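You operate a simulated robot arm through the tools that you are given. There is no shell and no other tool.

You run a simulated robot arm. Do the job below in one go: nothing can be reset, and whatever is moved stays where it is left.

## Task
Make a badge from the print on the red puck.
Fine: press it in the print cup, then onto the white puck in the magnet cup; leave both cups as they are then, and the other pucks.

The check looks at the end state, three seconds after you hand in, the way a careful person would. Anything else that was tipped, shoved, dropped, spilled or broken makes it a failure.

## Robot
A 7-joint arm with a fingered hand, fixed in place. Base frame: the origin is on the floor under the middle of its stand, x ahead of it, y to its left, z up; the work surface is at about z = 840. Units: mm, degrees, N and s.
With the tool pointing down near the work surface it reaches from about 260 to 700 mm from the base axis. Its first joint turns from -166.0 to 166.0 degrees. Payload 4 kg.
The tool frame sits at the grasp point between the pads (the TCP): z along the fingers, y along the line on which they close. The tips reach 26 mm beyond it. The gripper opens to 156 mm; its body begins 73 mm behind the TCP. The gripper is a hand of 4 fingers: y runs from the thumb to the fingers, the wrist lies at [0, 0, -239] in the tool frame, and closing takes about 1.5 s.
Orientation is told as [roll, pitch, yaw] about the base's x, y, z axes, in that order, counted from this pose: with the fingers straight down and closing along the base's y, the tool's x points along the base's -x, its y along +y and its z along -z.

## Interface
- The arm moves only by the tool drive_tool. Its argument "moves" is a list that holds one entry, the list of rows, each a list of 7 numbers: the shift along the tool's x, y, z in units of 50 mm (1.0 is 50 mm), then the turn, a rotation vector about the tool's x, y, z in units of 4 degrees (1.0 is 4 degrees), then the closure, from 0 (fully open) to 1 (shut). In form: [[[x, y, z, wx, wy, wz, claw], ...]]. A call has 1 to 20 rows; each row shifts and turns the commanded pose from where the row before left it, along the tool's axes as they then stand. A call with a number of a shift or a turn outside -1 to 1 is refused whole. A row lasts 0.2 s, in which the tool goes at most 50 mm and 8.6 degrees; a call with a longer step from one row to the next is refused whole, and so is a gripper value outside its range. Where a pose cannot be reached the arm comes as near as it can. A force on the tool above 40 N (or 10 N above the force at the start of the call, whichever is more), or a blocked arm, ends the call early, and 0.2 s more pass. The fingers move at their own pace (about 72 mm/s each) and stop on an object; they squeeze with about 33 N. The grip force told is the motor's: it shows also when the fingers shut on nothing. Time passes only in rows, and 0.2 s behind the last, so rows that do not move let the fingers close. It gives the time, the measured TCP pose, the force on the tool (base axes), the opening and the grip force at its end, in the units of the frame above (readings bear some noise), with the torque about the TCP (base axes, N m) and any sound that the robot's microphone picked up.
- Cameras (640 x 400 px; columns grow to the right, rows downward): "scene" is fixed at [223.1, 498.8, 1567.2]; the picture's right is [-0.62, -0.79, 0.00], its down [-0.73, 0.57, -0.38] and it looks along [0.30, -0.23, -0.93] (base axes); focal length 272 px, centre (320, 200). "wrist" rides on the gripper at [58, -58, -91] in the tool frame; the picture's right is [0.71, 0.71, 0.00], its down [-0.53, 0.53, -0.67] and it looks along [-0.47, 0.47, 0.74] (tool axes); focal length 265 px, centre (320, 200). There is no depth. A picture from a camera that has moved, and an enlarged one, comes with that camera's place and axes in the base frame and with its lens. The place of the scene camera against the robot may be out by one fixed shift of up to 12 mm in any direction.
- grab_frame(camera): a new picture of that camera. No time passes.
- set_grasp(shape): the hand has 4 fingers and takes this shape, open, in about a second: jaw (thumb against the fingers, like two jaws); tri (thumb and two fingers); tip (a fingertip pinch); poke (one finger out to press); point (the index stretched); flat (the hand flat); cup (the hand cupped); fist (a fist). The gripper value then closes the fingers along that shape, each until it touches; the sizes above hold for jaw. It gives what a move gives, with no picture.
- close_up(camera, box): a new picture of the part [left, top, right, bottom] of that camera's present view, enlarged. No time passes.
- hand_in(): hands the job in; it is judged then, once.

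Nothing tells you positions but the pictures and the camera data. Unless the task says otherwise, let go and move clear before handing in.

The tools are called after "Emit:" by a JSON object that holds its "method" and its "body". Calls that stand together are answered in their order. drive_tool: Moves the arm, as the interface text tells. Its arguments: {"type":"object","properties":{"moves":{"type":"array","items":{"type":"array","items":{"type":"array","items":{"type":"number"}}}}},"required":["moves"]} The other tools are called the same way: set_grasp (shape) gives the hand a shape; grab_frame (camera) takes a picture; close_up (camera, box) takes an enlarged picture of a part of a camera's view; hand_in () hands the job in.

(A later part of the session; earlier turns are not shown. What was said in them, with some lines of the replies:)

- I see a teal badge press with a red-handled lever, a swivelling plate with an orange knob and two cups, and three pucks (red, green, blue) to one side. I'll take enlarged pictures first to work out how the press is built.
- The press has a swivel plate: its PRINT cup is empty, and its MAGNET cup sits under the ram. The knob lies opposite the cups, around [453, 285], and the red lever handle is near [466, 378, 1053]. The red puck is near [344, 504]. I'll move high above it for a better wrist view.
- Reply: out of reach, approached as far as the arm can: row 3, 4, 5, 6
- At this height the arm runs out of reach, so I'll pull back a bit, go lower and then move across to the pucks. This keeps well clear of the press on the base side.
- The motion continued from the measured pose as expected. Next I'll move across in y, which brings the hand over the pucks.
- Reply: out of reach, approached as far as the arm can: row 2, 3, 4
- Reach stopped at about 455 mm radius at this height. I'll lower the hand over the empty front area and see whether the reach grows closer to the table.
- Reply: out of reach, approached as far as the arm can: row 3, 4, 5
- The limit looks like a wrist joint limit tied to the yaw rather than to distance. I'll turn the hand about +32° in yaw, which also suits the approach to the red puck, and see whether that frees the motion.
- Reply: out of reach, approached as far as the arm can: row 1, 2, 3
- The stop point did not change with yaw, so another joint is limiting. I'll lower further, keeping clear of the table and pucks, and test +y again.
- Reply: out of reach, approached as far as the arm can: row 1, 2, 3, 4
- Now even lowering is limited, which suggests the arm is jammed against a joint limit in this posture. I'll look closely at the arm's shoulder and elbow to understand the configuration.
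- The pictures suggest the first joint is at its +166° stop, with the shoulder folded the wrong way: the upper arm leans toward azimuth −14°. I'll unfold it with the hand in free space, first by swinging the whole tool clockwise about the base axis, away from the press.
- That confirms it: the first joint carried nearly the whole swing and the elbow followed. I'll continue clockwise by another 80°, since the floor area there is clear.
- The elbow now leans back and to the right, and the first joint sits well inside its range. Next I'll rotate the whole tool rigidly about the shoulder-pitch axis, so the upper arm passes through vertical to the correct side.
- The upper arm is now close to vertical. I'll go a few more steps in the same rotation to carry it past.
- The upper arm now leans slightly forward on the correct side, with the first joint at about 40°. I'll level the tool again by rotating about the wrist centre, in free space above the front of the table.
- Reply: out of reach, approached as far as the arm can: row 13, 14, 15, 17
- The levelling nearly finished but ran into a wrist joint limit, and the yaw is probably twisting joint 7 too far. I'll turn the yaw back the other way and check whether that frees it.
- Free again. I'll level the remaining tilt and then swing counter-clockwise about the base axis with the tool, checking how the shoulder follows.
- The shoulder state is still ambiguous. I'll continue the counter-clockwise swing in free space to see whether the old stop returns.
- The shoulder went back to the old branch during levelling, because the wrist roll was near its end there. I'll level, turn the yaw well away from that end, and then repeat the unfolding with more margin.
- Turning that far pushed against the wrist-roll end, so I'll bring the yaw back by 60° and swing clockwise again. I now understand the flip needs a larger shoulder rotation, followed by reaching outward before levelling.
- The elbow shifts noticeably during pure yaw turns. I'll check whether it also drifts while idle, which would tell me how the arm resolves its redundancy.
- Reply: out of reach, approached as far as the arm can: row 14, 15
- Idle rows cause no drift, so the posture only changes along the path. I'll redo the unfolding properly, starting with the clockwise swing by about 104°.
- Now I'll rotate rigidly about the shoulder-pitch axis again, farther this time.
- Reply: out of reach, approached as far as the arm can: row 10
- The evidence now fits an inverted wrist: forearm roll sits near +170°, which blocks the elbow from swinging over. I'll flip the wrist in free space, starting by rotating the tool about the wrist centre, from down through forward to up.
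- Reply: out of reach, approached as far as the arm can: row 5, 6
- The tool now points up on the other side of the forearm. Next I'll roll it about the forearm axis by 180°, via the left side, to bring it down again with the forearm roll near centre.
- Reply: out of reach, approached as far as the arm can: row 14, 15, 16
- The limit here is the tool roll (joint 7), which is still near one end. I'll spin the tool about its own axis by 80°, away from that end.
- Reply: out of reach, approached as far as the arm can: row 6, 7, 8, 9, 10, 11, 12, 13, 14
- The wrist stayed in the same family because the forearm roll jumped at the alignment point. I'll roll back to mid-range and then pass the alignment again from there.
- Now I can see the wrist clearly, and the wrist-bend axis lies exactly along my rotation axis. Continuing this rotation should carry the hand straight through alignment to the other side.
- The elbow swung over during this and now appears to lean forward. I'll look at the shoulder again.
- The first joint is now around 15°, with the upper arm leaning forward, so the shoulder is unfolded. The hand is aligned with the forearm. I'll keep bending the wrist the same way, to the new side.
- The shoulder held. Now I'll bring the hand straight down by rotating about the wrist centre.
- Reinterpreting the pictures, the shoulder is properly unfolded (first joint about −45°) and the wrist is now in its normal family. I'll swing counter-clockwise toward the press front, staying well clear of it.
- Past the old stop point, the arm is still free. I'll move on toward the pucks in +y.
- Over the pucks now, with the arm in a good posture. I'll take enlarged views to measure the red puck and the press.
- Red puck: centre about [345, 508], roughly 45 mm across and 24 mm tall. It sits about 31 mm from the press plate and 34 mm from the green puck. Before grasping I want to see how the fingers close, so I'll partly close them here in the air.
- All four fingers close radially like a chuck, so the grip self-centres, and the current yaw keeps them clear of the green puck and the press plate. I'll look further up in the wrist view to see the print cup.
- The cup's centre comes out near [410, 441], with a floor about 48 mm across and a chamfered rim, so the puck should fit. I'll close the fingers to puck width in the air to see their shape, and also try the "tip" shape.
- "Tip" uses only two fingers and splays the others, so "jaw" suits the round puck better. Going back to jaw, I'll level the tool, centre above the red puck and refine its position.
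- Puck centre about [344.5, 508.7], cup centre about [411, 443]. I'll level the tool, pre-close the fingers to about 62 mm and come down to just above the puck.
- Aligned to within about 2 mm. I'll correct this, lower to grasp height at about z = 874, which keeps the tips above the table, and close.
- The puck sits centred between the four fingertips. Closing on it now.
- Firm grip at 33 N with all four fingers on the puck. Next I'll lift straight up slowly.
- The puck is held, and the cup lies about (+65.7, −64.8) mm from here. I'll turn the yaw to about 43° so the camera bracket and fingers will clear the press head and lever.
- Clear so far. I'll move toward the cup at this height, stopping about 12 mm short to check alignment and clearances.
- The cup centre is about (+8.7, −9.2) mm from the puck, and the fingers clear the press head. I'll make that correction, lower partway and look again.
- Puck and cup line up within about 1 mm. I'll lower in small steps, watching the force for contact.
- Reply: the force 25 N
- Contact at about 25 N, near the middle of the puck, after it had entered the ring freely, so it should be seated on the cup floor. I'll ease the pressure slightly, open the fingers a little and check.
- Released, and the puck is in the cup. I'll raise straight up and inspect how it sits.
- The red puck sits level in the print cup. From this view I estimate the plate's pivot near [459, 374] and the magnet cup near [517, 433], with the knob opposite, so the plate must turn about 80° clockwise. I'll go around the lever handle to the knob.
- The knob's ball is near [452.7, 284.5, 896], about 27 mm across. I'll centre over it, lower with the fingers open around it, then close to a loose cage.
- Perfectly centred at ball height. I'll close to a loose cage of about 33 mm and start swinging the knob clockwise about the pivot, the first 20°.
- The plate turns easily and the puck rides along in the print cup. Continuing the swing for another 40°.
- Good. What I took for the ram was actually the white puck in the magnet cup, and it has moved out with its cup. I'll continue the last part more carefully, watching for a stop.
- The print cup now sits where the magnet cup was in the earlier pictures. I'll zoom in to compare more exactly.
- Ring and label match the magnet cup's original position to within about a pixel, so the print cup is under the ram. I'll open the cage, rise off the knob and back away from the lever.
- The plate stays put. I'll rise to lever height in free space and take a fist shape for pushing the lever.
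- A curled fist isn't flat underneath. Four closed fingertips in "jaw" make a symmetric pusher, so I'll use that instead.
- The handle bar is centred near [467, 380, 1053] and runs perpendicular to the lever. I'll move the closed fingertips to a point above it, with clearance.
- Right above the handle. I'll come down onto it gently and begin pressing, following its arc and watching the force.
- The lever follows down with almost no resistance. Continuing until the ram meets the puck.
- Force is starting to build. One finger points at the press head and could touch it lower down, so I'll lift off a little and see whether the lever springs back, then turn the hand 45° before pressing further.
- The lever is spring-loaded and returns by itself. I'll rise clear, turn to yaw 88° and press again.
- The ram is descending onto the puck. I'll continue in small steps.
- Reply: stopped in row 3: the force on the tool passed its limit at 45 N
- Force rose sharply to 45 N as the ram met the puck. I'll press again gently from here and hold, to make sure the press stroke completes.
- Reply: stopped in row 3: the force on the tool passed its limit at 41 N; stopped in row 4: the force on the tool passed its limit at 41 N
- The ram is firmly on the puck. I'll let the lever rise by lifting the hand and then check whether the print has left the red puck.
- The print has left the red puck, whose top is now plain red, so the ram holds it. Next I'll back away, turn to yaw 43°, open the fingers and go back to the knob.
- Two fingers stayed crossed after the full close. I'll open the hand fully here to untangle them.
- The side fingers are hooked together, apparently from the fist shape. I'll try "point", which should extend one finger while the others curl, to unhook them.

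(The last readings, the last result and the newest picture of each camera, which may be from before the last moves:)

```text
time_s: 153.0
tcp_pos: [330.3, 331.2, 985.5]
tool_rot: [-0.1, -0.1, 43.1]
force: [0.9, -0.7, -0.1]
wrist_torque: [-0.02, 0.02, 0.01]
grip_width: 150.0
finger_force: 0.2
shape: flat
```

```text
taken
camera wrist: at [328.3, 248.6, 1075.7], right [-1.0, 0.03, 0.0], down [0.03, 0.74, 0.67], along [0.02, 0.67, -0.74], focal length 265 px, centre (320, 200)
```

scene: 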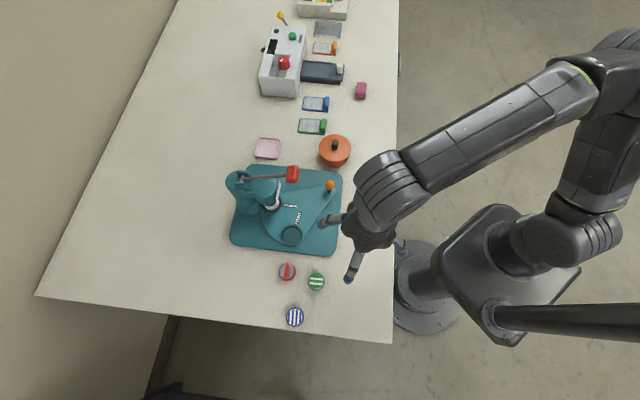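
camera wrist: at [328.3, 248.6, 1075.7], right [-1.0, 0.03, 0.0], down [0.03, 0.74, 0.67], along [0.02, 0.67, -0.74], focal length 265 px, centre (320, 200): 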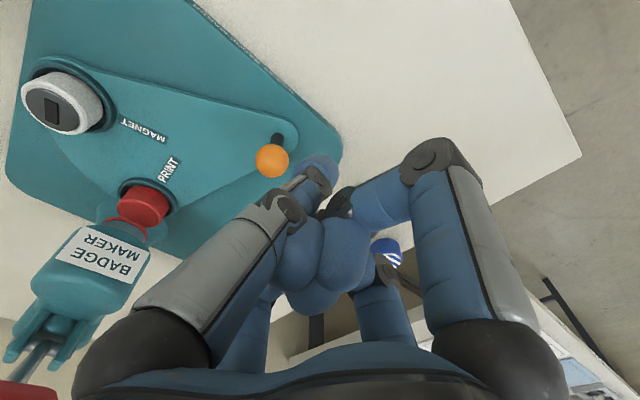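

Emit:
{"method": "set_grasp", "body": {"shape": "poke"}}

Emit:
{"method": "grab_frame", "body": {"camera": "wrist"}}

Emit:
{"method": "set_grasp", "body": {"shape": "cup"}}

Emit:
{"method": "grab_frame", "body": {"camera": "wrist"}}

```text
time_s: 153.9
tcp_pos: [329.8, 331.7, 985.1]
tool_rot: [0.0, -0.1, 43.1]
force: [0.7, 0.2, -0.1]
wrist_torque: [-0.01, 0.05, 0.0]
grip_width: 0.2
finger_force: 0.1
shape: poke
```

```text
taken
camera wrist: at [328.3, 248.6, 1075.7], right [-1.0, 0.03, 0.0], down [0.03, 0.74, 0.67], along [0.02, 0.67, -0.74], focal length 265 px, centre (320, 200)
```

wrist: 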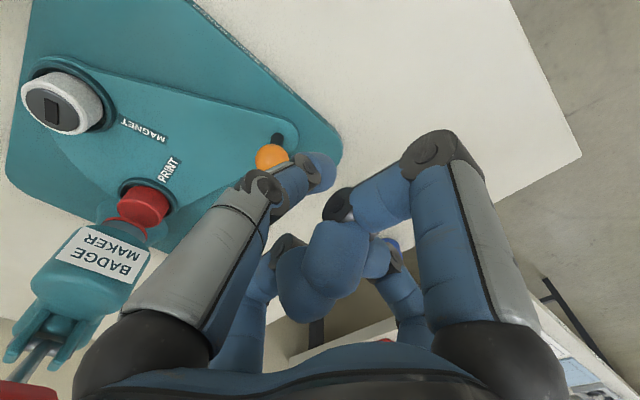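

```text
time_s: 154.8
tcp_pos: [330.4, 331.2, 985.2]
tool_rot: [0.0, -0.1, 43.1]
force: [-0.1, 0.1, 0.5]
wrist_torque: [0.05, -0.01, -0.01]
grip_width: 0.1
finger_force: 0.0
shape: cup
```

```text
taken
camera wrist: at [328.3, 248.7, 1075.7], right [-1.0, 0.03, 0.0], down [0.03, 0.74, 0.67], along [0.02, 0.67, -0.74], focal length 265 px, centre (320, 200)
```

wrist: 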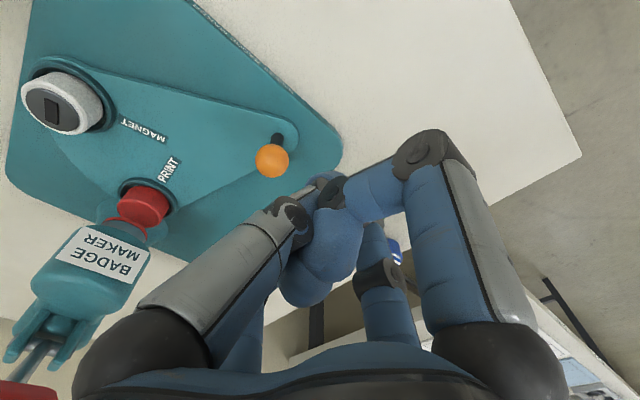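

Emit:
{"method": "set_grasp", "body": {"shape": "fist"}}

Emit:
{"method": "set_grasp", "body": {"shape": "tip"}}

Emit:
{"method": "grab_frame", "body": {"camera": "wrist"}}

Emit:
{"method": "set_grasp", "body": {"shape": "tri"}}

Emit:
{"method": "grab_frame", "body": {"camera": "wrist"}}

```text
time_s: 155.7
tcp_pos: [330.4, 332.3, 984.2]
tool_rot: [0.1, -0.2, 43.1]
force: [-0.5, 0.3, -0.5]
wrist_torque: [-0.03, 0.0, 0.0]
grip_width: 0.0
finger_force: 0.1
shape: fist
```

```text
time_s: 156.6
tcp_pos: [329.7, 330.9, 984.7]
tool_rot: [0.0, -0.1, 43.1]
force: [0.8, -0.1, -0.5]
wrist_torque: [0.04, 0.0, 0.03]
grip_width: 155.8
finger_force: 0.1
shape: tip
```

```text
taken
camera wrist: at [328.3, 248.7, 1075.7], right [-1.0, 0.03, 0.0], down [0.02, 0.74, 0.67], along [0.02, 0.67, -0.74], focal length 265 px, centre (320, 200)
```

wrist: 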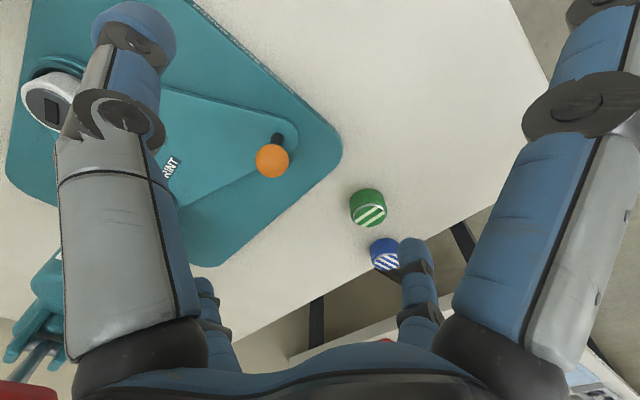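

```text
time_s: 157.5
tcp_pos: [330.8, 330.5, 984.7]
tool_rot: [0.0, -0.1, 43.1]
force: [0.0, 0.1, -0.1]
wrist_torque: [0.01, 0.0, -0.01]
grip_width: 155.9
finger_force: 0.0
shape: tri
```

```text
taken
camera wrist: at [328.3, 248.6, 1075.7], right [-1.0, 0.03, 0.0], down [0.03, 0.74, 0.67], along [0.02, 0.67, -0.74], focal length 265 px, centre (320, 200)
```

wrist: 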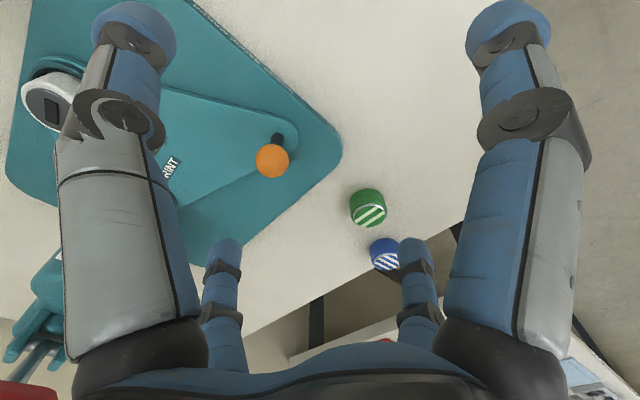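

Untangled. Back to jaw with the fingers part-closed, then over to the knob at about [371, 366.5].

Emit:
{"method": "set_grasp", "body": {"shape": "jaw"}}

Emit:
{"method": "drive_tool", "body": {"moves": [[[0, 0, 0, 0, 0, 0, 0.3], [0, 0, 0, 0, 0, 0, 0.6], [0, 0, 0, 0, 0, 0, 0.6], [0, 0, 0, 0, 0, 0, 0.6], [0, 0, 0, 0, 0, 0, 0.6], [-0.542, -0.02, 0.2, 0, 0, 0, 0.6], [-0.542, -0.02, 0.2, 0, 0, 0, 0.6], [0, 0, 0, 0, 0, 0, 0.6]]]}}

Emit:
{"method": "grab_frame", "body": {"camera": "wrist"}}

Emit:
{"method": "close_up", "body": {"camera": "wrist", "box": [200, 40, 440, 240]}}

```text
time_s: 158.4
tcp_pos: [330.3, 331.3, 984.7]
tool_rot: [0.1, -0.1, 43.1]
force: [0.0, 0.2, -0.3]
wrist_torque: [-0.01, -0.02, -0.03]
grip_width: 156.1
finger_force: 0.2
shape: jaw
```

```text
time_s: 160.2
tcp_pos: [371.6, 367.4, 964.0]
tool_rot: [0.0, -0.1, 43.1]
force: [-0.2, 0.2, 0.2]
wrist_torque: [-0.01, -0.02, -0.03]
grip_width: 62.7
finger_force: 0.1
shape: jaw
```

```text
taken
camera wrist: at [370.2, 284.6, 1055.5], right [-1.0, 0.03, 0.0], down [0.03, 0.74, 0.67], along [0.02, 0.67, -0.74], focal length 265 px, centre (320, 200)
```

wrist: 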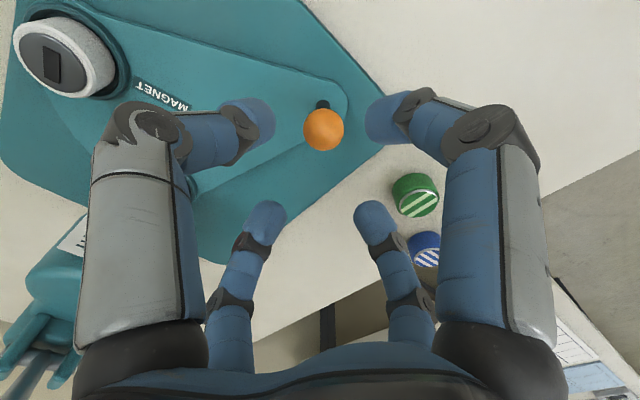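

```text
2.00 times, centred on (320, 140) of wrist
camera zoom: at [370.2, 284.6, 1055.5], right [-1.0, 0.03, 0.0], down [0.03, 0.74, 0.67], along [0.02, 0.67, -0.74], focal length 531 px, centre (320, 320)
```

zoom: 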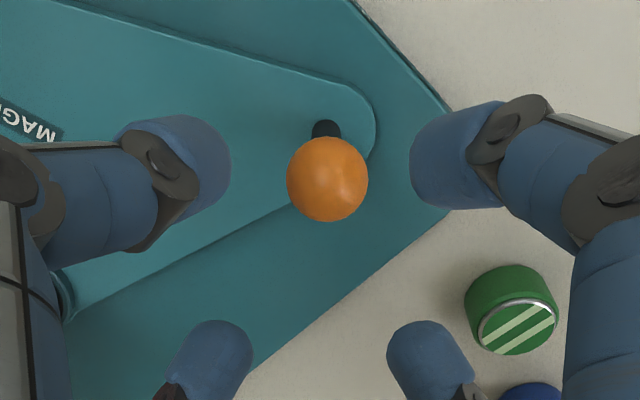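

Emit:
{"method": "drive_tool", "body": {"moves": [[[0.026, 0.025, 0.2, 0, 0, 0, 0.6], [0, 0, 0.25, 0, 0, 0, 0.6], [0, 0, 0.25, 0, 0, 0, 0.6], [0, 0, 0.2, 0, 0, 0, 0.6], [0, 0, 0.1, 0, 0, 0, 0.6], [0, 0, 0, 0, 0, 0, 0.6]]]}}

Emit:
{"method": "close_up", "body": {"camera": "wrist", "box": [200, 40, 440, 240]}}

```text
time_s: 161.6
tcp_pos: [369.9, 365.2, 913.7]
tool_rot: [0.0, 0.0, 43.0]
force: [-0.1, 0.0, 0.2]
wrist_torque: [0.0, 0.03, 0.01]
grip_width: 62.7
finger_force: 0.0
shape: jaw
```

```text
2.00 times, centred on (320, 140) of wrist
camera zoom: at [368.1, 283.9, 1005.2], right [-1.0, 0.03, 0.0], down [0.03, 0.74, 0.67], along [0.02, 0.67, -0.74], focal length 531 px, centre (320, 320)
```

zoom: 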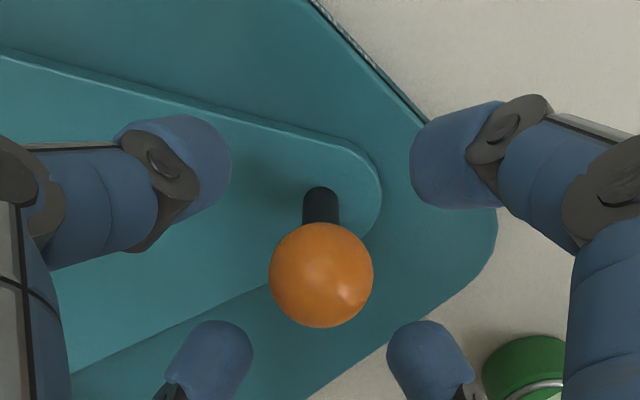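

Centred on the knob. I'll close to the loose cage and swing it back counter-clockwise, 60° first.

Emit:
{"method": "drive_tool", "body": {"moves": [[[0, 0, 0, 0, 0, 0, 0.7], [0, 0, 0, 0, 0, 0, 0.79], [0, 0, 0, 0, 0, 0, 0.79], [0, 0, 0, 0, 0, 0, 0.79], [0.0894, -0.1278, 0, 0, 0, 0, 0.79], [0.0775, -0.135, 0, 0, 0, 0, 0.79], [0.0657, -0.1414, 0, 0, 0, 0, 0.79], [0.053, -0.1466, 0, 0, 0, 0, 0.79], [0.0402, -0.1504, 0, 0, 0, 0, 0.79], [0.0266, -0.1535, 0, 0, 0, 0, 0.79], [0.0133, -0.1553, 0, 0, 0, 0, 0.79], [-0.0002, -0.1558, 0, 0, 0, 0, 0.79], [-0.0139, -0.1552, 0, 0, 0, 0, 0.79], [-0.0273, -0.1534, 0, 0, 0, 0, 0.79], [-0.0405, -0.1504, 0, 0, 0, 0, 0.79], [-0.0536, -0.1463, 0, 0, 0, 0, 0.79], [0, 0, 0, 0, 0, 0, 0.79]]]}}

Emit:
{"method": "close_up", "body": {"camera": "wrist", "box": [200, 40, 440, 240]}}

Emit:
{"method": "close_up", "body": {"camera": "scene", "box": [210, 120, 370, 220]}}

```text
time_s: 165.2
tcp_pos: [421.7, 293.9, 914.3]
tool_rot: [0.0, -0.1, 43.1]
force: [-0.1, 0.5, -0.2]
wrist_torque: [0.0, -0.01, 0.03]
grip_width: 33.0
finger_force: 0.0
shape: jaw
```

```text
2.00 times, centred on (320, 140) of wrist
camera zoom: at [420.6, 211.6, 1004.9], right [-1.0, 0.03, 0.0], down [0.02, 0.74, 0.67], along [0.02, 0.67, -0.74], focal length 531 px, centre (320, 320)
```

zoom: 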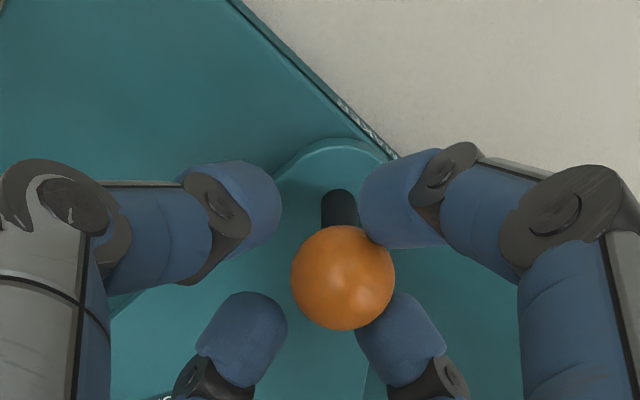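

```text
4.00 times, centred on (290, 170) of scene
camera zoom: at [223.1, 498.8, 1567.2], right [-0.62, -0.79, 0.0], down [-0.73, 0.57, -0.38], along [0.3, -0.23, -0.93], focal length 1088 px, centre (440, 320)
```

zoom: 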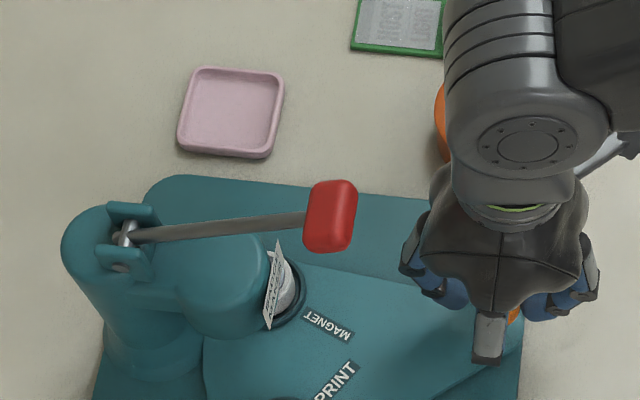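

Emit:
{"method": "drive_tool", "body": {"moves": [[[-0.0661, -0.1412, 0, 0, 0, 0, 0.79], [-0.0782, -0.1347, 0, 0, 0, 0, 0.79], [-0.0897, -0.1276, 0, 0, 0, 0, 0.79], [-0.1003, -0.1192, 0, 0, 0, 0, 0.79], [0, 0, 0, 0, 0, 0, 0.79]]]}}

Emit:
{"method": "close_up", "body": {"camera": "wrist", "box": [200, 40, 440, 240]}}

Emit:
{"method": "close_up", "body": {"camera": "scene", "box": [210, 120, 370, 220]}}

```text
time_s: 166.4
tcp_pos: [452.1, 285.1, 913.8]
tool_rot: [0.0, -0.1, 43.0]
force: [-0.2, 0.8, -0.4]
wrist_torque: [0.02, -0.01, -0.02]
grip_width: 33.1
finger_force: 0.1
shape: jaw
```

```text
2.00 times, centred on (320, 140) of wrist
camera zoom: at [450.6, 203.7, 1005.2], right [-1.0, 0.03, 0.0], down [0.02, 0.74, 0.67], along [0.02, 0.67, -0.74], focal length 531 px, centre (320, 320)
```

zoom: 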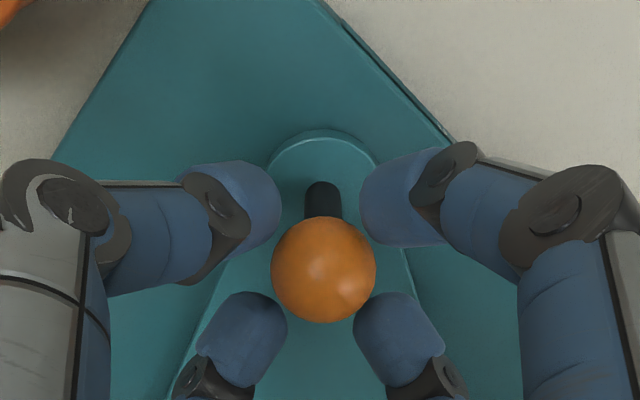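

```text
4.00 times, centred on (290, 170) of scene
camera zoom: at [223.1, 498.8, 1567.2], right [-0.62, -0.79, 0.0], down [-0.73, 0.57, -0.38], along [0.3, -0.23, -0.93], focal length 1088 px, centre (440, 320)
```

zoom: 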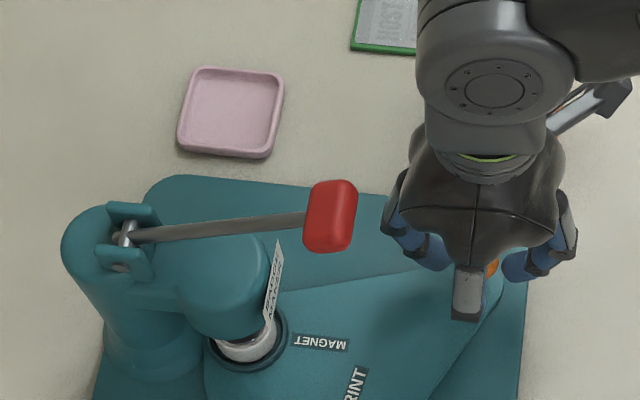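

Emit:
{"method": "close_up", "body": {"camera": "scene", "box": [220, 180, 300, 230]}}

```text
8.00 times, centred on (260, 205) of scene
camera zoom: at [223.1, 498.8, 1567.2], right [-0.62, -0.79, 0.0], down [-0.73, 0.57, -0.38], along [0.3, -0.23, -0.93], focal length 2176 px, centre (800, 160)
```

zoom: 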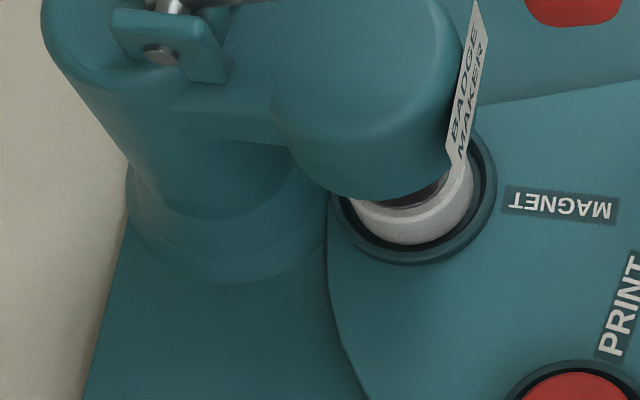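

The magnet cup sits exactly where the print cup was during the first press. I'll open the cage, leave the knob, retreat, rise and turn for the second lever press.

Emit:
{"method": "drive_tool", "body": {"moves": [[[0, 0, 0, 0, 0, 0, 0.7], [0, 0, 0, 0, 0, 0, 0.6], [0, 0, 0, 0, 0, 0, 0.6], [0, 0, -0.2, 0, 0, 0, 0.6], [0, 0, -0.4, 0, 0, 0, 0.6], [0, 0, -0.5, 0, 0, 0, 0.6], [0.537, 0.5, 0, 0, 0, 0, 0.6], [0.537, 0.5, 0, 0, 0, 0, 0.6], [0.537, 0.5, 0, 0, 0, 0, 0.6], [0, 0, -0.74, 0, 0, -1, 0.6], [0, 0, -0.74, 0, 0, -1, 0.6], [0, 0, -0.74, 0, 0, -1, 0.6], [0, 0, -0.74, 0, 0, -1, 0.6], [0, 0, 0, 0, 0, -1, 0.7], [0, 0, 0, 0, 0, -1, 0.8], [0, 0, 0, 0, 0, -1, 0.88], [0, 0, 0, 0, 0, -1, 0.92], [0, 0, 0, 0, 0, -1, 0.92], [0, 0, 0, 0, 0, -1, 0.92], [0, 0, 0, 0, 0, -1, 0.92]]]}}

Emit:
{"method": "grab_frame", "body": {"camera": "wrist"}}

Emit:
{"method": "close_up", "body": {"camera": "scene", "box": [210, 120, 370, 220]}}

```text
time_s: 170.6
tcp_pos: [341.8, 285.3, 1117.2]
tool_rot: [0.0, -0.1, 87.1]
force: [0.7, -0.2, 0.1]
wrist_torque: [0.0, -0.01, 0.01]
grip_width: 12.8
finger_force: 0.0
shape: jaw
```

```text
taken
camera wrist: at [397.8, 224.3, 1208.6], right [-0.74, -0.67, 0.0], down [-0.5, 0.55, 0.67], along [-0.45, 0.5, -0.74], focal length 265 px, centre (320, 200)
```

wrist: 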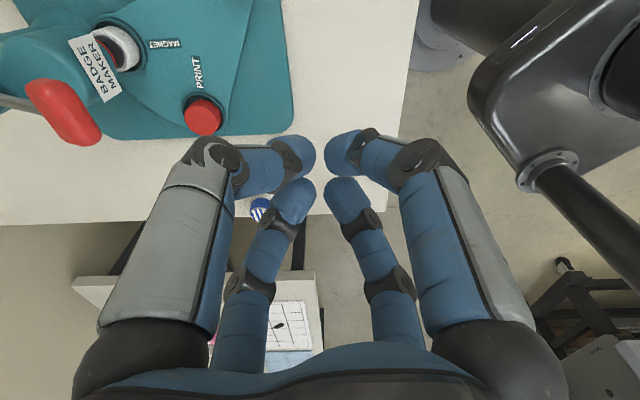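

```text
4.00 times, centred on (290, 170) of scene
camera zoom: at [223.1, 498.8, 1567.2], right [-0.62, -0.79, 0.0], down [-0.73, 0.57, -0.38], along [0.3, -0.23, -0.93], focal length 1088 px, centre (440, 320)
```

zoom: 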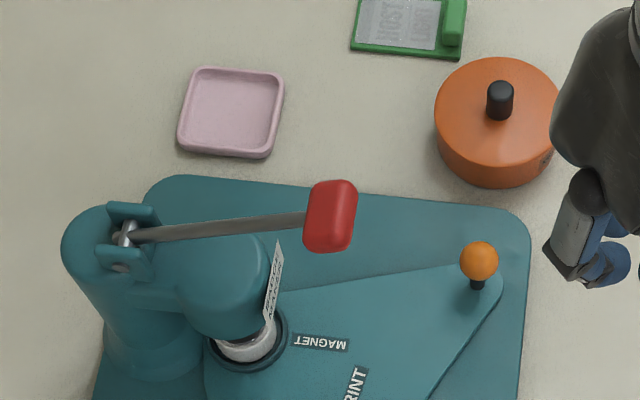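

Comparing with the very first picture, the plate is exactly back at its starting position. I'll move above the handle and begin the second press, following the arc.

Emit:
{"method": "drive_tool", "body": {"moves": [[[-0.5005, -0.598, 0, 0, 0, 0, 0.92], [-0.5005, -0.598, 0, 0, 0, 0, 0.92], [-0.5005, -0.598, 0, 0, 0, 0, 0.92], [-0.5005, -0.598, 0, 0, 0, 0, 0.92], [0, 0, 0, 0, 0, 0, 0.92]]]}}

Emit:
{"method": "grab_frame", "body": {"camera": "wrist"}}

Emit:
{"method": "close_up", "body": {"camera": "wrist", "box": [220, 60, 420, 220]}}

```text
time_s: 171.8
tcp_pos: [466.8, 379.4, 1118.5]
tool_rot: [0.1, 0.0, 87.1]
force: [0.3, 1.2, -0.1]
wrist_torque: [-0.03, 0.02, 0.01]
grip_width: 12.7
finger_force: 0.0
shape: jaw
```

```text
taken
camera wrist: at [522.2, 317.6, 1209.2], right [-0.74, -0.67, 0.0], down [-0.5, 0.55, 0.67], along [-0.45, 0.5, -0.74], focal length 265 px, centre (320, 200)
```

wrist: 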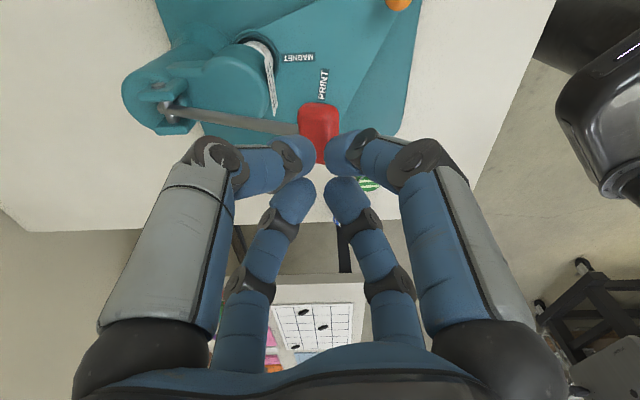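

```text
2.50 times, centred on (320, 140) of wrist
camera zoom: at [522.2, 317.6, 1209.2], right [-0.74, -0.67, 0.0], down [-0.5, 0.55, 0.67], along [-0.45, 0.5, -0.74], focal length 664 px, centre (320, 350)
```

zoom: 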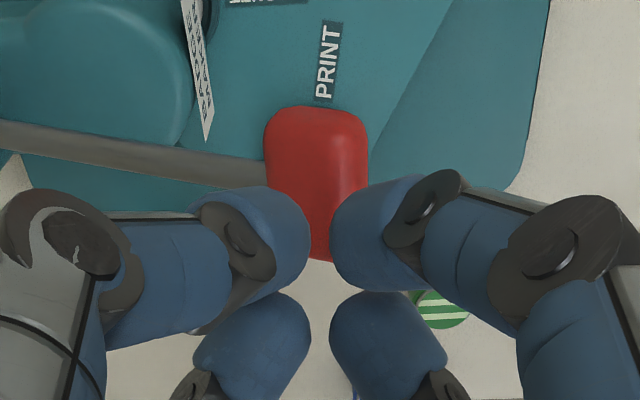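

Emit:
{"method": "drive_tool", "body": {"moves": [[[0, 0, 0.4, 0, 0, 0, 0.92], [0, 0, 0.12, 0, 0, 0, 0.92], [0.0437, 0.0382, 0.16, 0, 0, 0, 0.92], [0.0377, 0.0329, 0.16, 0, 0, 0, 0.92], [0.0286, 0.025, 0.16, 0, 0, 0, 0.92], [0.0196, 0.0171, 0.16, 0, 0, 0, 0.92], [0.0136, 0.0118, 0.16, 0, 0, 0, 0.92], [0.0075, 0.0066, 0.16, 0, 0, 0, 0.92], [0, 0, 0, 0, 0, 0, 0.92]]]}}

Emit:
{"method": "close_up", "body": {"camera": "wrist", "box": [160, 40, 420, 220]}}

Emit:
{"method": "close_up", "body": {"camera": "scene", "box": [210, 120, 370, 220]}}

```text
time_s: 173.8
tcp_pos: [460.0, 373.7, 1043.2]
tool_rot: [0.0, -0.1, 87.0]
force: [-0.8, -0.5, 2.4]
wrist_torque: [-0.02, 0.0, 0.01]
grip_width: 12.7
finger_force: 0.0
shape: jaw
```

```text
2.22 times, centred on (290, 130) of wrist
camera zoom: at [515.4, 310.8, 1134.6], right [-0.74, -0.67, 0.0], down [-0.5, 0.55, 0.67], along [-0.45, 0.5, -0.74], focal length 590 px, centre (387, 356)
```

zoom: 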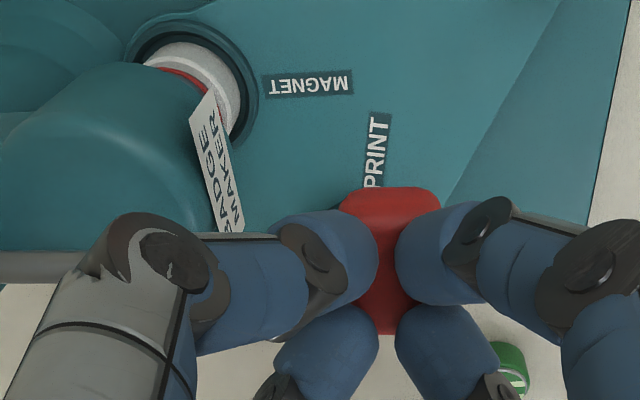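

```text
4.00 times, centred on (290, 170) of scene
camera zoom: at [223.1, 498.8, 1567.2], right [-0.62, -0.79, 0.0], down [-0.73, 0.57, -0.38], along [0.3, -0.23, -0.93], focal length 1088 px, centre (440, 320)
```

zoom: 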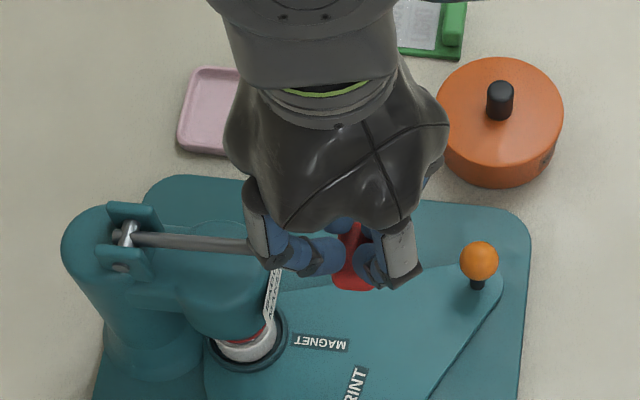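

The ram carries the print, seen as a red edge under the head, and is lowering over the white puck. Continuing.

Emit:
{"method": "drive_tool", "body": {"moves": [[[-0.002, -0.001, 0.14, 0, 0, 0, 0.92], [-0.007, -0.006, 0.14, 0, 0, 0, 0.92], [-0.012, -0.011, 0.12, 0, 0, 0, 0.92], [-0.014, -0.012, 0.08, 0, 0, 0, 0.92], [0, 0, 0, 0, 0, 0, 0.92]]]}}

Emit:
{"method": "close_up", "body": {"camera": "wrist", "box": [140, 20, 400, 200]}}

Emit:
{"method": "close_up", "body": {"camera": "scene", "box": [210, 120, 370, 220]}}

```text
time_s: 175.0
tcp_pos: [462.1, 374.6, 1020.0]
tool_rot: [0.0, -0.1, 86.9]
force: [-0.5, -0.7, 3.4]
wrist_torque: [0.01, -0.02, -0.02]
grip_width: 12.9
finger_force: 0.1
shape: jaw
```

```text
2.22 times, centred on (270, 110) of wrist
camera zoom: at [517.1, 312.2, 1110.6], right [-0.74, -0.67, 0.0], down [-0.5, 0.55, 0.67], along [-0.45, 0.5, -0.74], focal length 590 px, centre (431, 400)
```

zoom: 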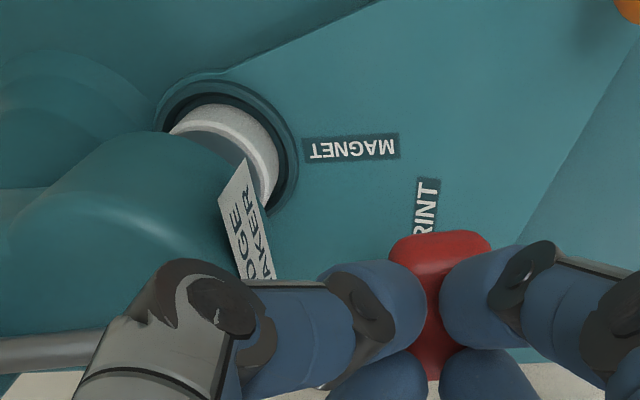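

```text
4.00 times, centred on (290, 170) of scene
camera zoom: at [223.1, 498.8, 1567.2], right [-0.62, -0.79, 0.0], down [-0.73, 0.57, -0.38], along [0.3, -0.23, -0.93], focal length 1088 px, centre (440, 320)
```

zoom: 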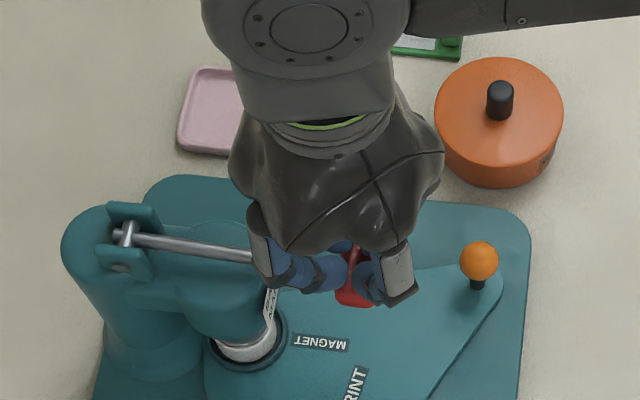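

Emit:
{"method": "drive_tool", "body": {"moves": [[[-0.01, -0.009, 0.08, 0, 0, 0, 0.92], [-0.01, -0.009, 0.06, 0, 0, 0, 0.92], [0, 0, 0, 0, 0, 0, 0.92]]]}}

Emit:
{"method": "drive_tool", "body": {"moves": [[[-0.008, -0.007, 0.04, 0, 0, 0, 0.92], [-0.006, -0.005, 0.04, 0, 0, 0, 0.92], [-0.006, -0.005, 0.04, 0, 0, 0, 0.92], [0, 0, 0, 0, 0, 0, 0.92]]]}}

Emit:
{"method": "close_up", "body": {"camera": "wrist", "box": [140, 20, 400, 200]}}

```text
time_s: 175.8
tcp_pos: [463.3, 375.4, 1013.0]
tool_rot: [0.0, -0.1, 87.0]
force: [-1.1, -1.0, 3.9]
wrist_torque: [-0.07, -0.01, 0.01]
grip_width: 12.4
finger_force: 0.1
shape: jaw
```

```text
time_s: 176.8
tcp_pos: [463.2, 376.7, 1008.8]
tool_rot: [-0.2, -0.2, 86.9]
force: [2.8, 0.8, 22.5]
wrist_torque: [0.05, -0.29, -0.02]
grip_width: 14.1
finger_force: 0.1
shape: jaw
```

```text
2.22 times, centred on (270, 110) of wrist
camera zoom: at [518.7, 314.2, 1099.0], right [-0.74, -0.67, -0.01], down [-0.5, 0.55, 0.67], along [-0.44, 0.5, -0.74], focal length 590 px, centre (431, 400)
```

zoom: 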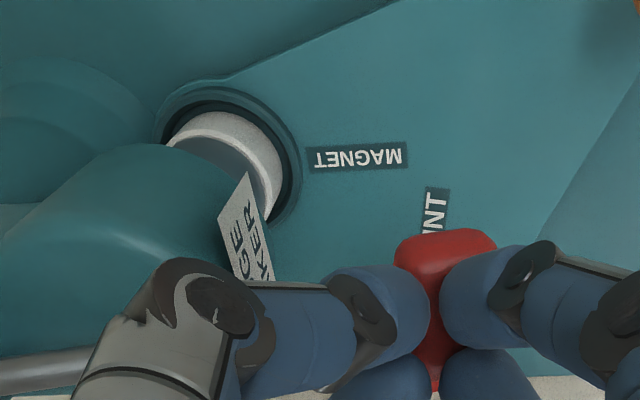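

Emit:
{"method": "drive_tool", "body": {"moves": [[[-0.004, -0.003, 0.04, 0, 0, 0, 0.92], [0, 0, 0.02, 0, 0, 0, 0.92], [0, 0, 0, 0, 0, 0, 0.92], [0, 0, 0, 0, 0, 0, 0.92]]]}}

Emit:
{"method": "close_up", "body": {"camera": "wrist", "box": [140, 20, 400, 200]}}

Emit:
{"method": "close_up", "body": {"camera": "scene", "box": [210, 120, 370, 220]}}

```text
time_s: 177.8
tcp_pos: [463.3, 376.4, 1004.0]
tool_rot: [0.1, 0.0, 87.1]
force: [0.5, -3.1, 21.8]
wrist_torque: [0.0, -0.09, 0.0]
grip_width: 17.9
finger_force: 33.2
shape: jaw
```

```text
2.22 times, centred on (270, 110) of wrist
camera zoom: at [518.7, 314.2, 1094.4], right [-0.74, -0.67, 0.0], down [-0.5, 0.55, 0.67], along [-0.45, 0.5, -0.74], focal length 590 px, centre (431, 400)
```

zoom: 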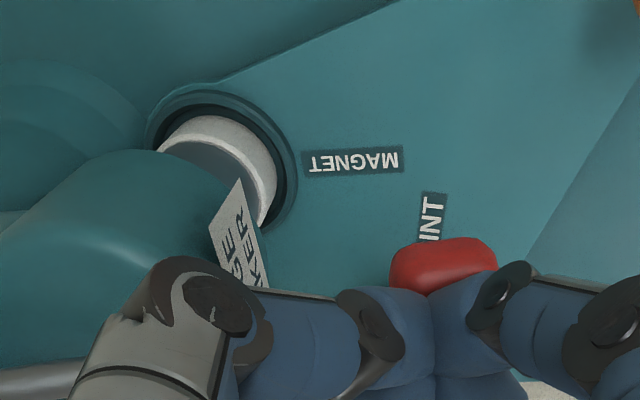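

```text
4.00 times, centred on (290, 170) of scene
camera zoom: at [223.1, 498.8, 1567.2], right [-0.62, -0.79, 0.0], down [-0.73, 0.57, -0.38], along [0.3, -0.23, -0.93], focal length 1088 px, centre (440, 320)
```

zoom: 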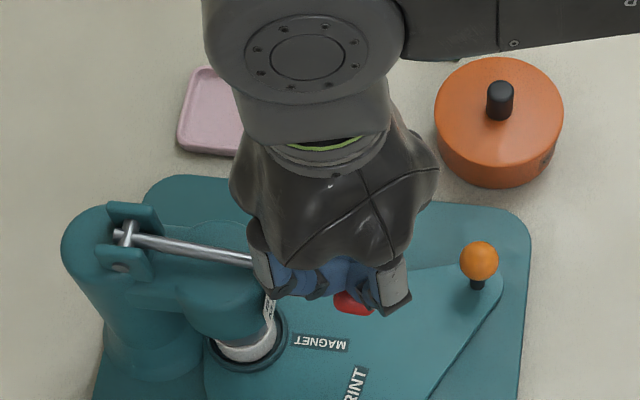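

Emit:
{"method": "grab_frame", "body": {"camera": "wrist"}}

Emit:
{"method": "close_up", "body": {"camera": "wrist", "box": [240, 90, 420, 230]}}

```text
taken
camera wrist: at [518.7, 314.2, 1094.4], right [-0.74, -0.67, 0.0], down [-0.5, 0.55, 0.67], along [-0.45, 0.5, -0.74], focal length 265 px, centre (320, 200)
```

wrist: 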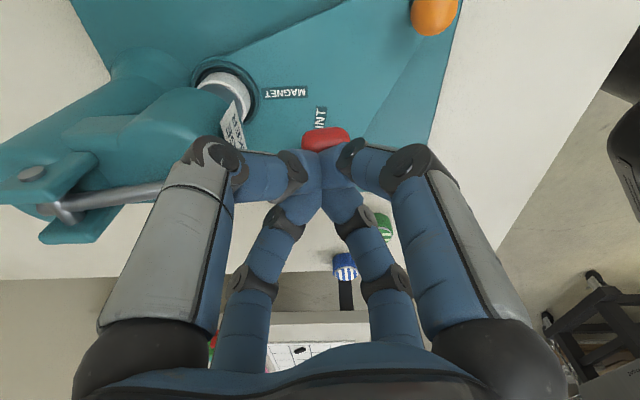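

```text
2.86 times, centred on (330, 160) of wrist
camera zoom: at [518.7, 314.2, 1094.4], right [-0.74, -0.67, 0.0], down [-0.5, 0.55, 0.67], along [-0.45, 0.5, -0.74], focal length 758 px, centre (291, 314)
```

zoom: 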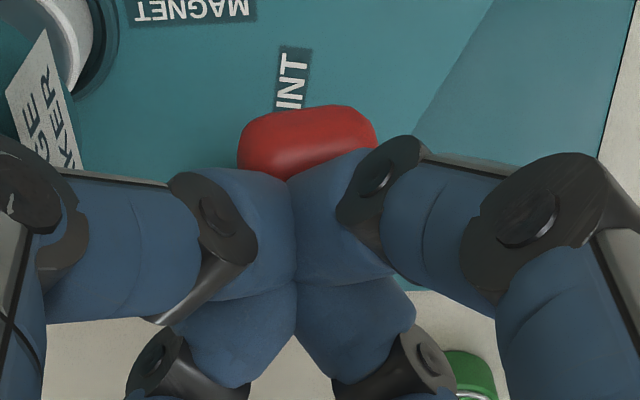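

All four tips are together and centred on top of the handle, so contact is stable. I'll press a bit harder, toward the force limit, as in the first press.

Emit:
{"method": "drive_tool", "body": {"moves": [[[-0.002, -0.002, 0.03, 0, 0, 0, 0.92], [0, 0, 0.03, 0, 0, 0, 0.92], [0, 0, 0, 0, 0, 0, 0.92]]]}}

Emit:
{"method": "drive_tool", "body": {"moves": [[[0, 0, 0.03, 0, 0, 0, 0.92], [0, 0, 0.03, 0, 0, 0, 0.92], [0, 0, 0, 0, 0, 0, 0.92]]]}}

Emit:
{"method": "close_up", "body": {"camera": "wrist", "box": [160, 20, 420, 200]}}

```text
time_s: 178.7
tcp_pos: [463.4, 375.5, 1004.2]
tool_rot: [-0.3, -0.2, 87.0]
force: [-2.9, -2.5, 12.4]
wrist_torque: [-0.06, 0.0, 0.0]
grip_width: 17.6
finger_force: 32.9
shape: jaw
stopped in row 3: the force on the tool passed its limit at 40 N (the readings are from after the stop); the commanded pose is now the measured one
```

```text
time_s: 179.5
tcp_pos: [462.7, 376.9, 1003.5]
tool_rot: [-0.5, -0.3, 87.0]
force: [-2.7, -2.7, 12.5]
wrist_torque: [-0.07, 0.03, -0.03]
grip_width: 17.6
finger_force: 32.9
shape: jaw
stopped in row 3: the force on the tool passed its limit at 41 N (the readings are from after the stop); the commanded pose is now the measured one
```

```text
2.22 times, centred on (290, 110) of wrist
camera zoom: at [518.6, 314.8, 1094.9], right [-0.74, -0.67, -0.01], down [-0.5, 0.55, 0.67], along [-0.44, 0.5, -0.74], focal length 590 px, centre (387, 400)
```

zoom: 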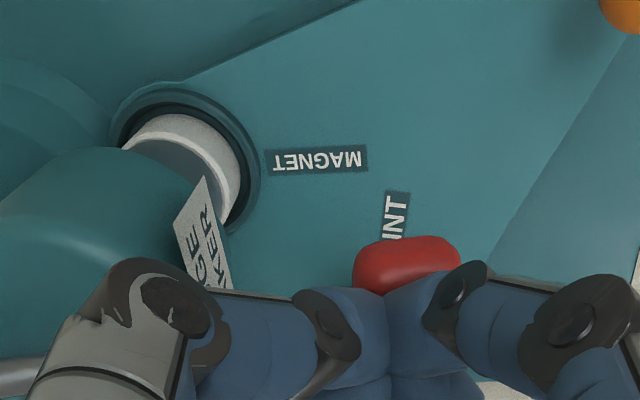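

Pressed to the 40 N limit twice, same as the first press. I'll lift, let the lever spring back and check that the print is on the white puck.

Emit:
{"method": "drive_tool", "body": {"moves": [[[0, 0, -0.1, 0, 0, 0, 0.92], [0, 0, -0.2, 0, 0, 0, 0.92], [0, 0, -0.3, 0, 0, 0, 0.92], [0, 0, -0.3, 0, 0, 0, 0.92], [0, 0, -0.4, 0, 0, 0, 0.92], [0, 0, -0.4, 0, 0, 0, 0.92], [0, 0, -0.4, 0, 0, 0, 0.92], [0, 0, -0.3, 0, 0, 0, 0.92], [0, 0, 0, 0, 0, 0, 0.92]]]}}

Emit:
{"method": "close_up", "body": {"camera": "wrist", "box": [180, 0, 380, 120]}}

Emit:
{"method": "close_up", "body": {"camera": "scene", "box": [220, 180, 300, 230]}}

Emit:
{"method": "close_up", "body": {"camera": "scene", "box": [210, 120, 370, 220]}}

```text
time_s: 181.5
tcp_pos: [464.6, 376.8, 1123.0]
tool_rot: [-0.4, -0.4, 87.1]
force: [-1.2, -0.4, -0.9]
wrist_torque: [-0.02, 0.03, 0.02]
grip_width: 17.2
finger_force: 32.6
shape: jaw
```

```text
3.20 times, centred on (280, 60) of wrist
camera zoom: at [518.3, 314.3, 1213.5], right [-0.74, -0.67, -0.01], down [-0.5, 0.55, 0.67], along [-0.44, 0.5, -0.74], focal length 849 px, centre (448, 648)
```

zoom: 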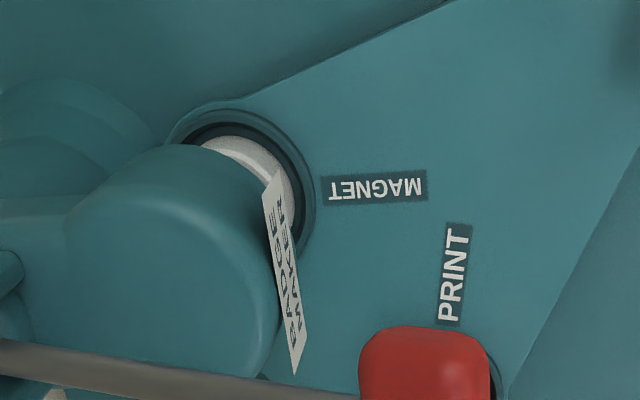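

```text
8.00 times, centred on (260, 205) of scene
camera zoom: at [223.1, 498.8, 1567.2], right [-0.62, -0.79, 0.0], down [-0.73, 0.57, -0.38], along [0.3, -0.23, -0.93], focal length 2176 px, centre (800, 160)
```

zoom: 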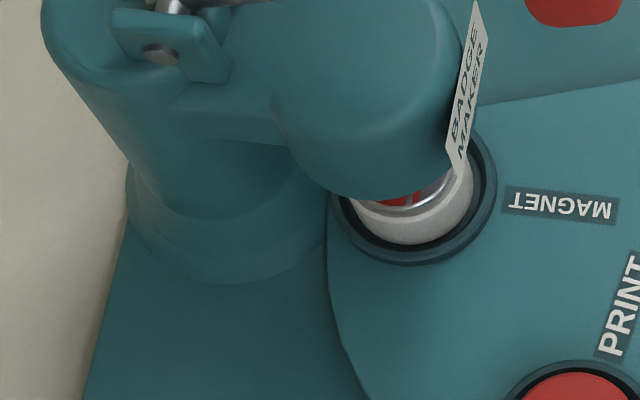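

```text
4.00 times, centred on (290, 170) of scene
camera zoom: at [223.1, 498.8, 1567.2], right [-0.62, -0.79, 0.0], down [-0.73, 0.57, -0.38], along [0.3, -0.23, -0.93], focal length 1088 px, centre (440, 320)
```

zoom: 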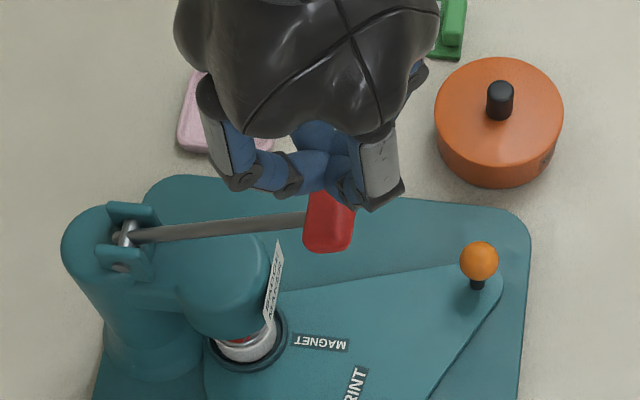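

The white puck now carries the metal-rimmed print, so the badge is made. I'll back the hand away, open it and take a final look around.

Emit:
{"method": "drive_tool", "body": {"moves": [[[0.42, 0.65, 0, 0, 0, 0, 0.92], [0.42, 0.65, 0, 0, 0, 0, 0.92], [0.42, 0.65, 0, 0, 0, 0, 0.92], [0.42, 0.65, 0, 0, 0, 0, 0.92], [0, 0, 0, 0, 0, 0, 0.8], [0, 0, 0, 0, 0, 0, 0.6], [0, 0, 0, 0, 0, 0, 0.4], [0, 0, 0, 0, 0, 0, 0.2], [0, 0, 0, 0, 0, 0, 0], [0, 0, 0, 0, 0, 0, 0], [0, 0, 0, 0, 0, 0, 0], [0, 0, 0, 0, 0, 0, 0]]]}}

Emit:
{"method": "grab_frame", "body": {"camera": "scene"}}

Emit:
{"method": "close_up", "body": {"camera": "scene", "box": [220, 160, 360, 340]}}

Emit:
{"method": "close_up", "body": {"camera": "scene", "box": [240, 190, 300, 220]}}

Emit:
{"method": "grab_frame", "body": {"camera": "wrist"}}

```text
time_s: 184.1
tcp_pos: [329.3, 299.9, 1121.5]
tool_rot: [-0.4, -0.4, 87.0]
force: [0.2, 0.2, -0.6]
wrist_torque: [0.04, 0.0, 0.03]
grip_width: 156.1
finger_force: 0.1
shape: jaw
```

```text
taken
```

scene: 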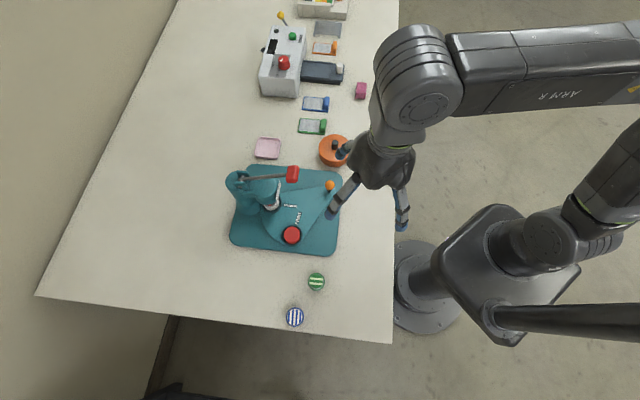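

```text
2.22 times, centred on (290, 250) of scene
camera zoom: at [223.1, 498.8, 1567.2], right [-0.62, -0.79, 0.0], down [-0.73, 0.57, -0.38], along [0.3, -0.23, -0.93], focal length 604 px, centre (387, 89)
```

zoom: 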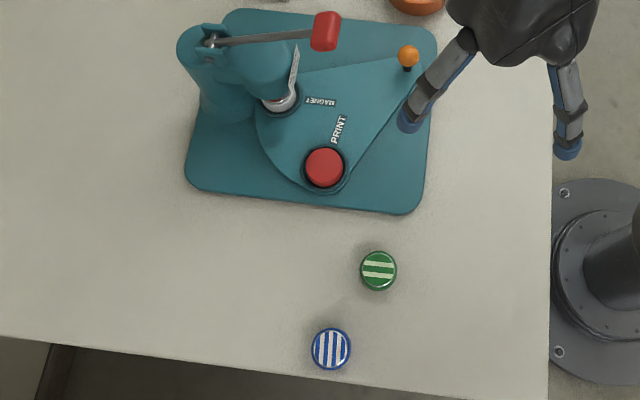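

```text
10.67 times, centred on (270, 205) of scene
camera zoom: at [223.1, 498.8, 1567.2], right [-0.62, -0.79, 0.0], down [-0.73, 0.57, -0.38], along [0.3, -0.23, -0.93], focal length 2901 px, centre (853, 147)
```

zoom: 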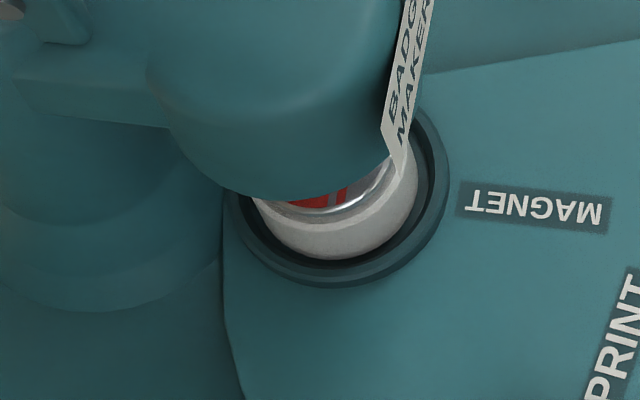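

```text
taken
camera wrist: at [384.1, 237.5, 1211.9], right [-0.74, -0.67, -0.01], down [-0.5, 0.55, 0.67], along [-0.44, 0.5, -0.74], focal length 265 px, centre (320, 200)
```

wrist: 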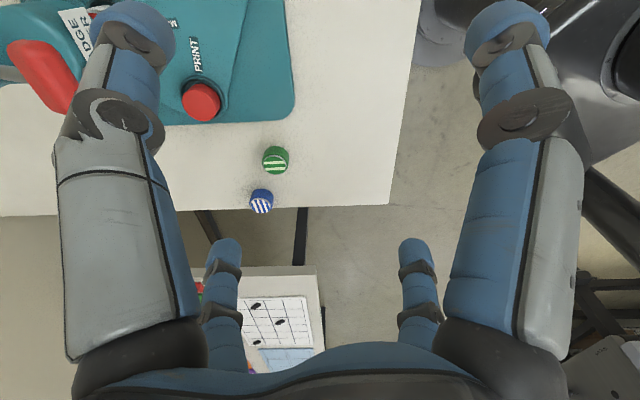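

All is in place. The badge, with its metal rim and red/grey print, sits on the white puck in the magnet cup. The bare red puck is in the print cup, the lever is up, and the green and blue pucks and everything else are where they were. The hand is open and clear, so I'm handing in.

Emit:
{"method": "hand_in", "body": {}}

```text
The job is handed in.
```

The badge is made. The red-and-grey print came off the red puck in the first press and is now on the white puck in the magnet cup.

- **Cups:** the red puck, now plain, sits in the print cup. The white puck with its badge sits in the magnet cup. The swivel plate is back at its starting position.
- **Press:** each press reached the 40 N limit on the lever handle, and the lever sprang back up on its own both times.
- **Other pucks:** the green and blue pucks show no movement in the final picture, and I saw nothing else tipped or shifted.
- **Hand:** open and clear of the press.

I checked the transfer only from the scene camera. It shows the metal rim and print on part of the white puck's top, and the press head hides the rest. I handed the job in after that check and have not seen the verdict.
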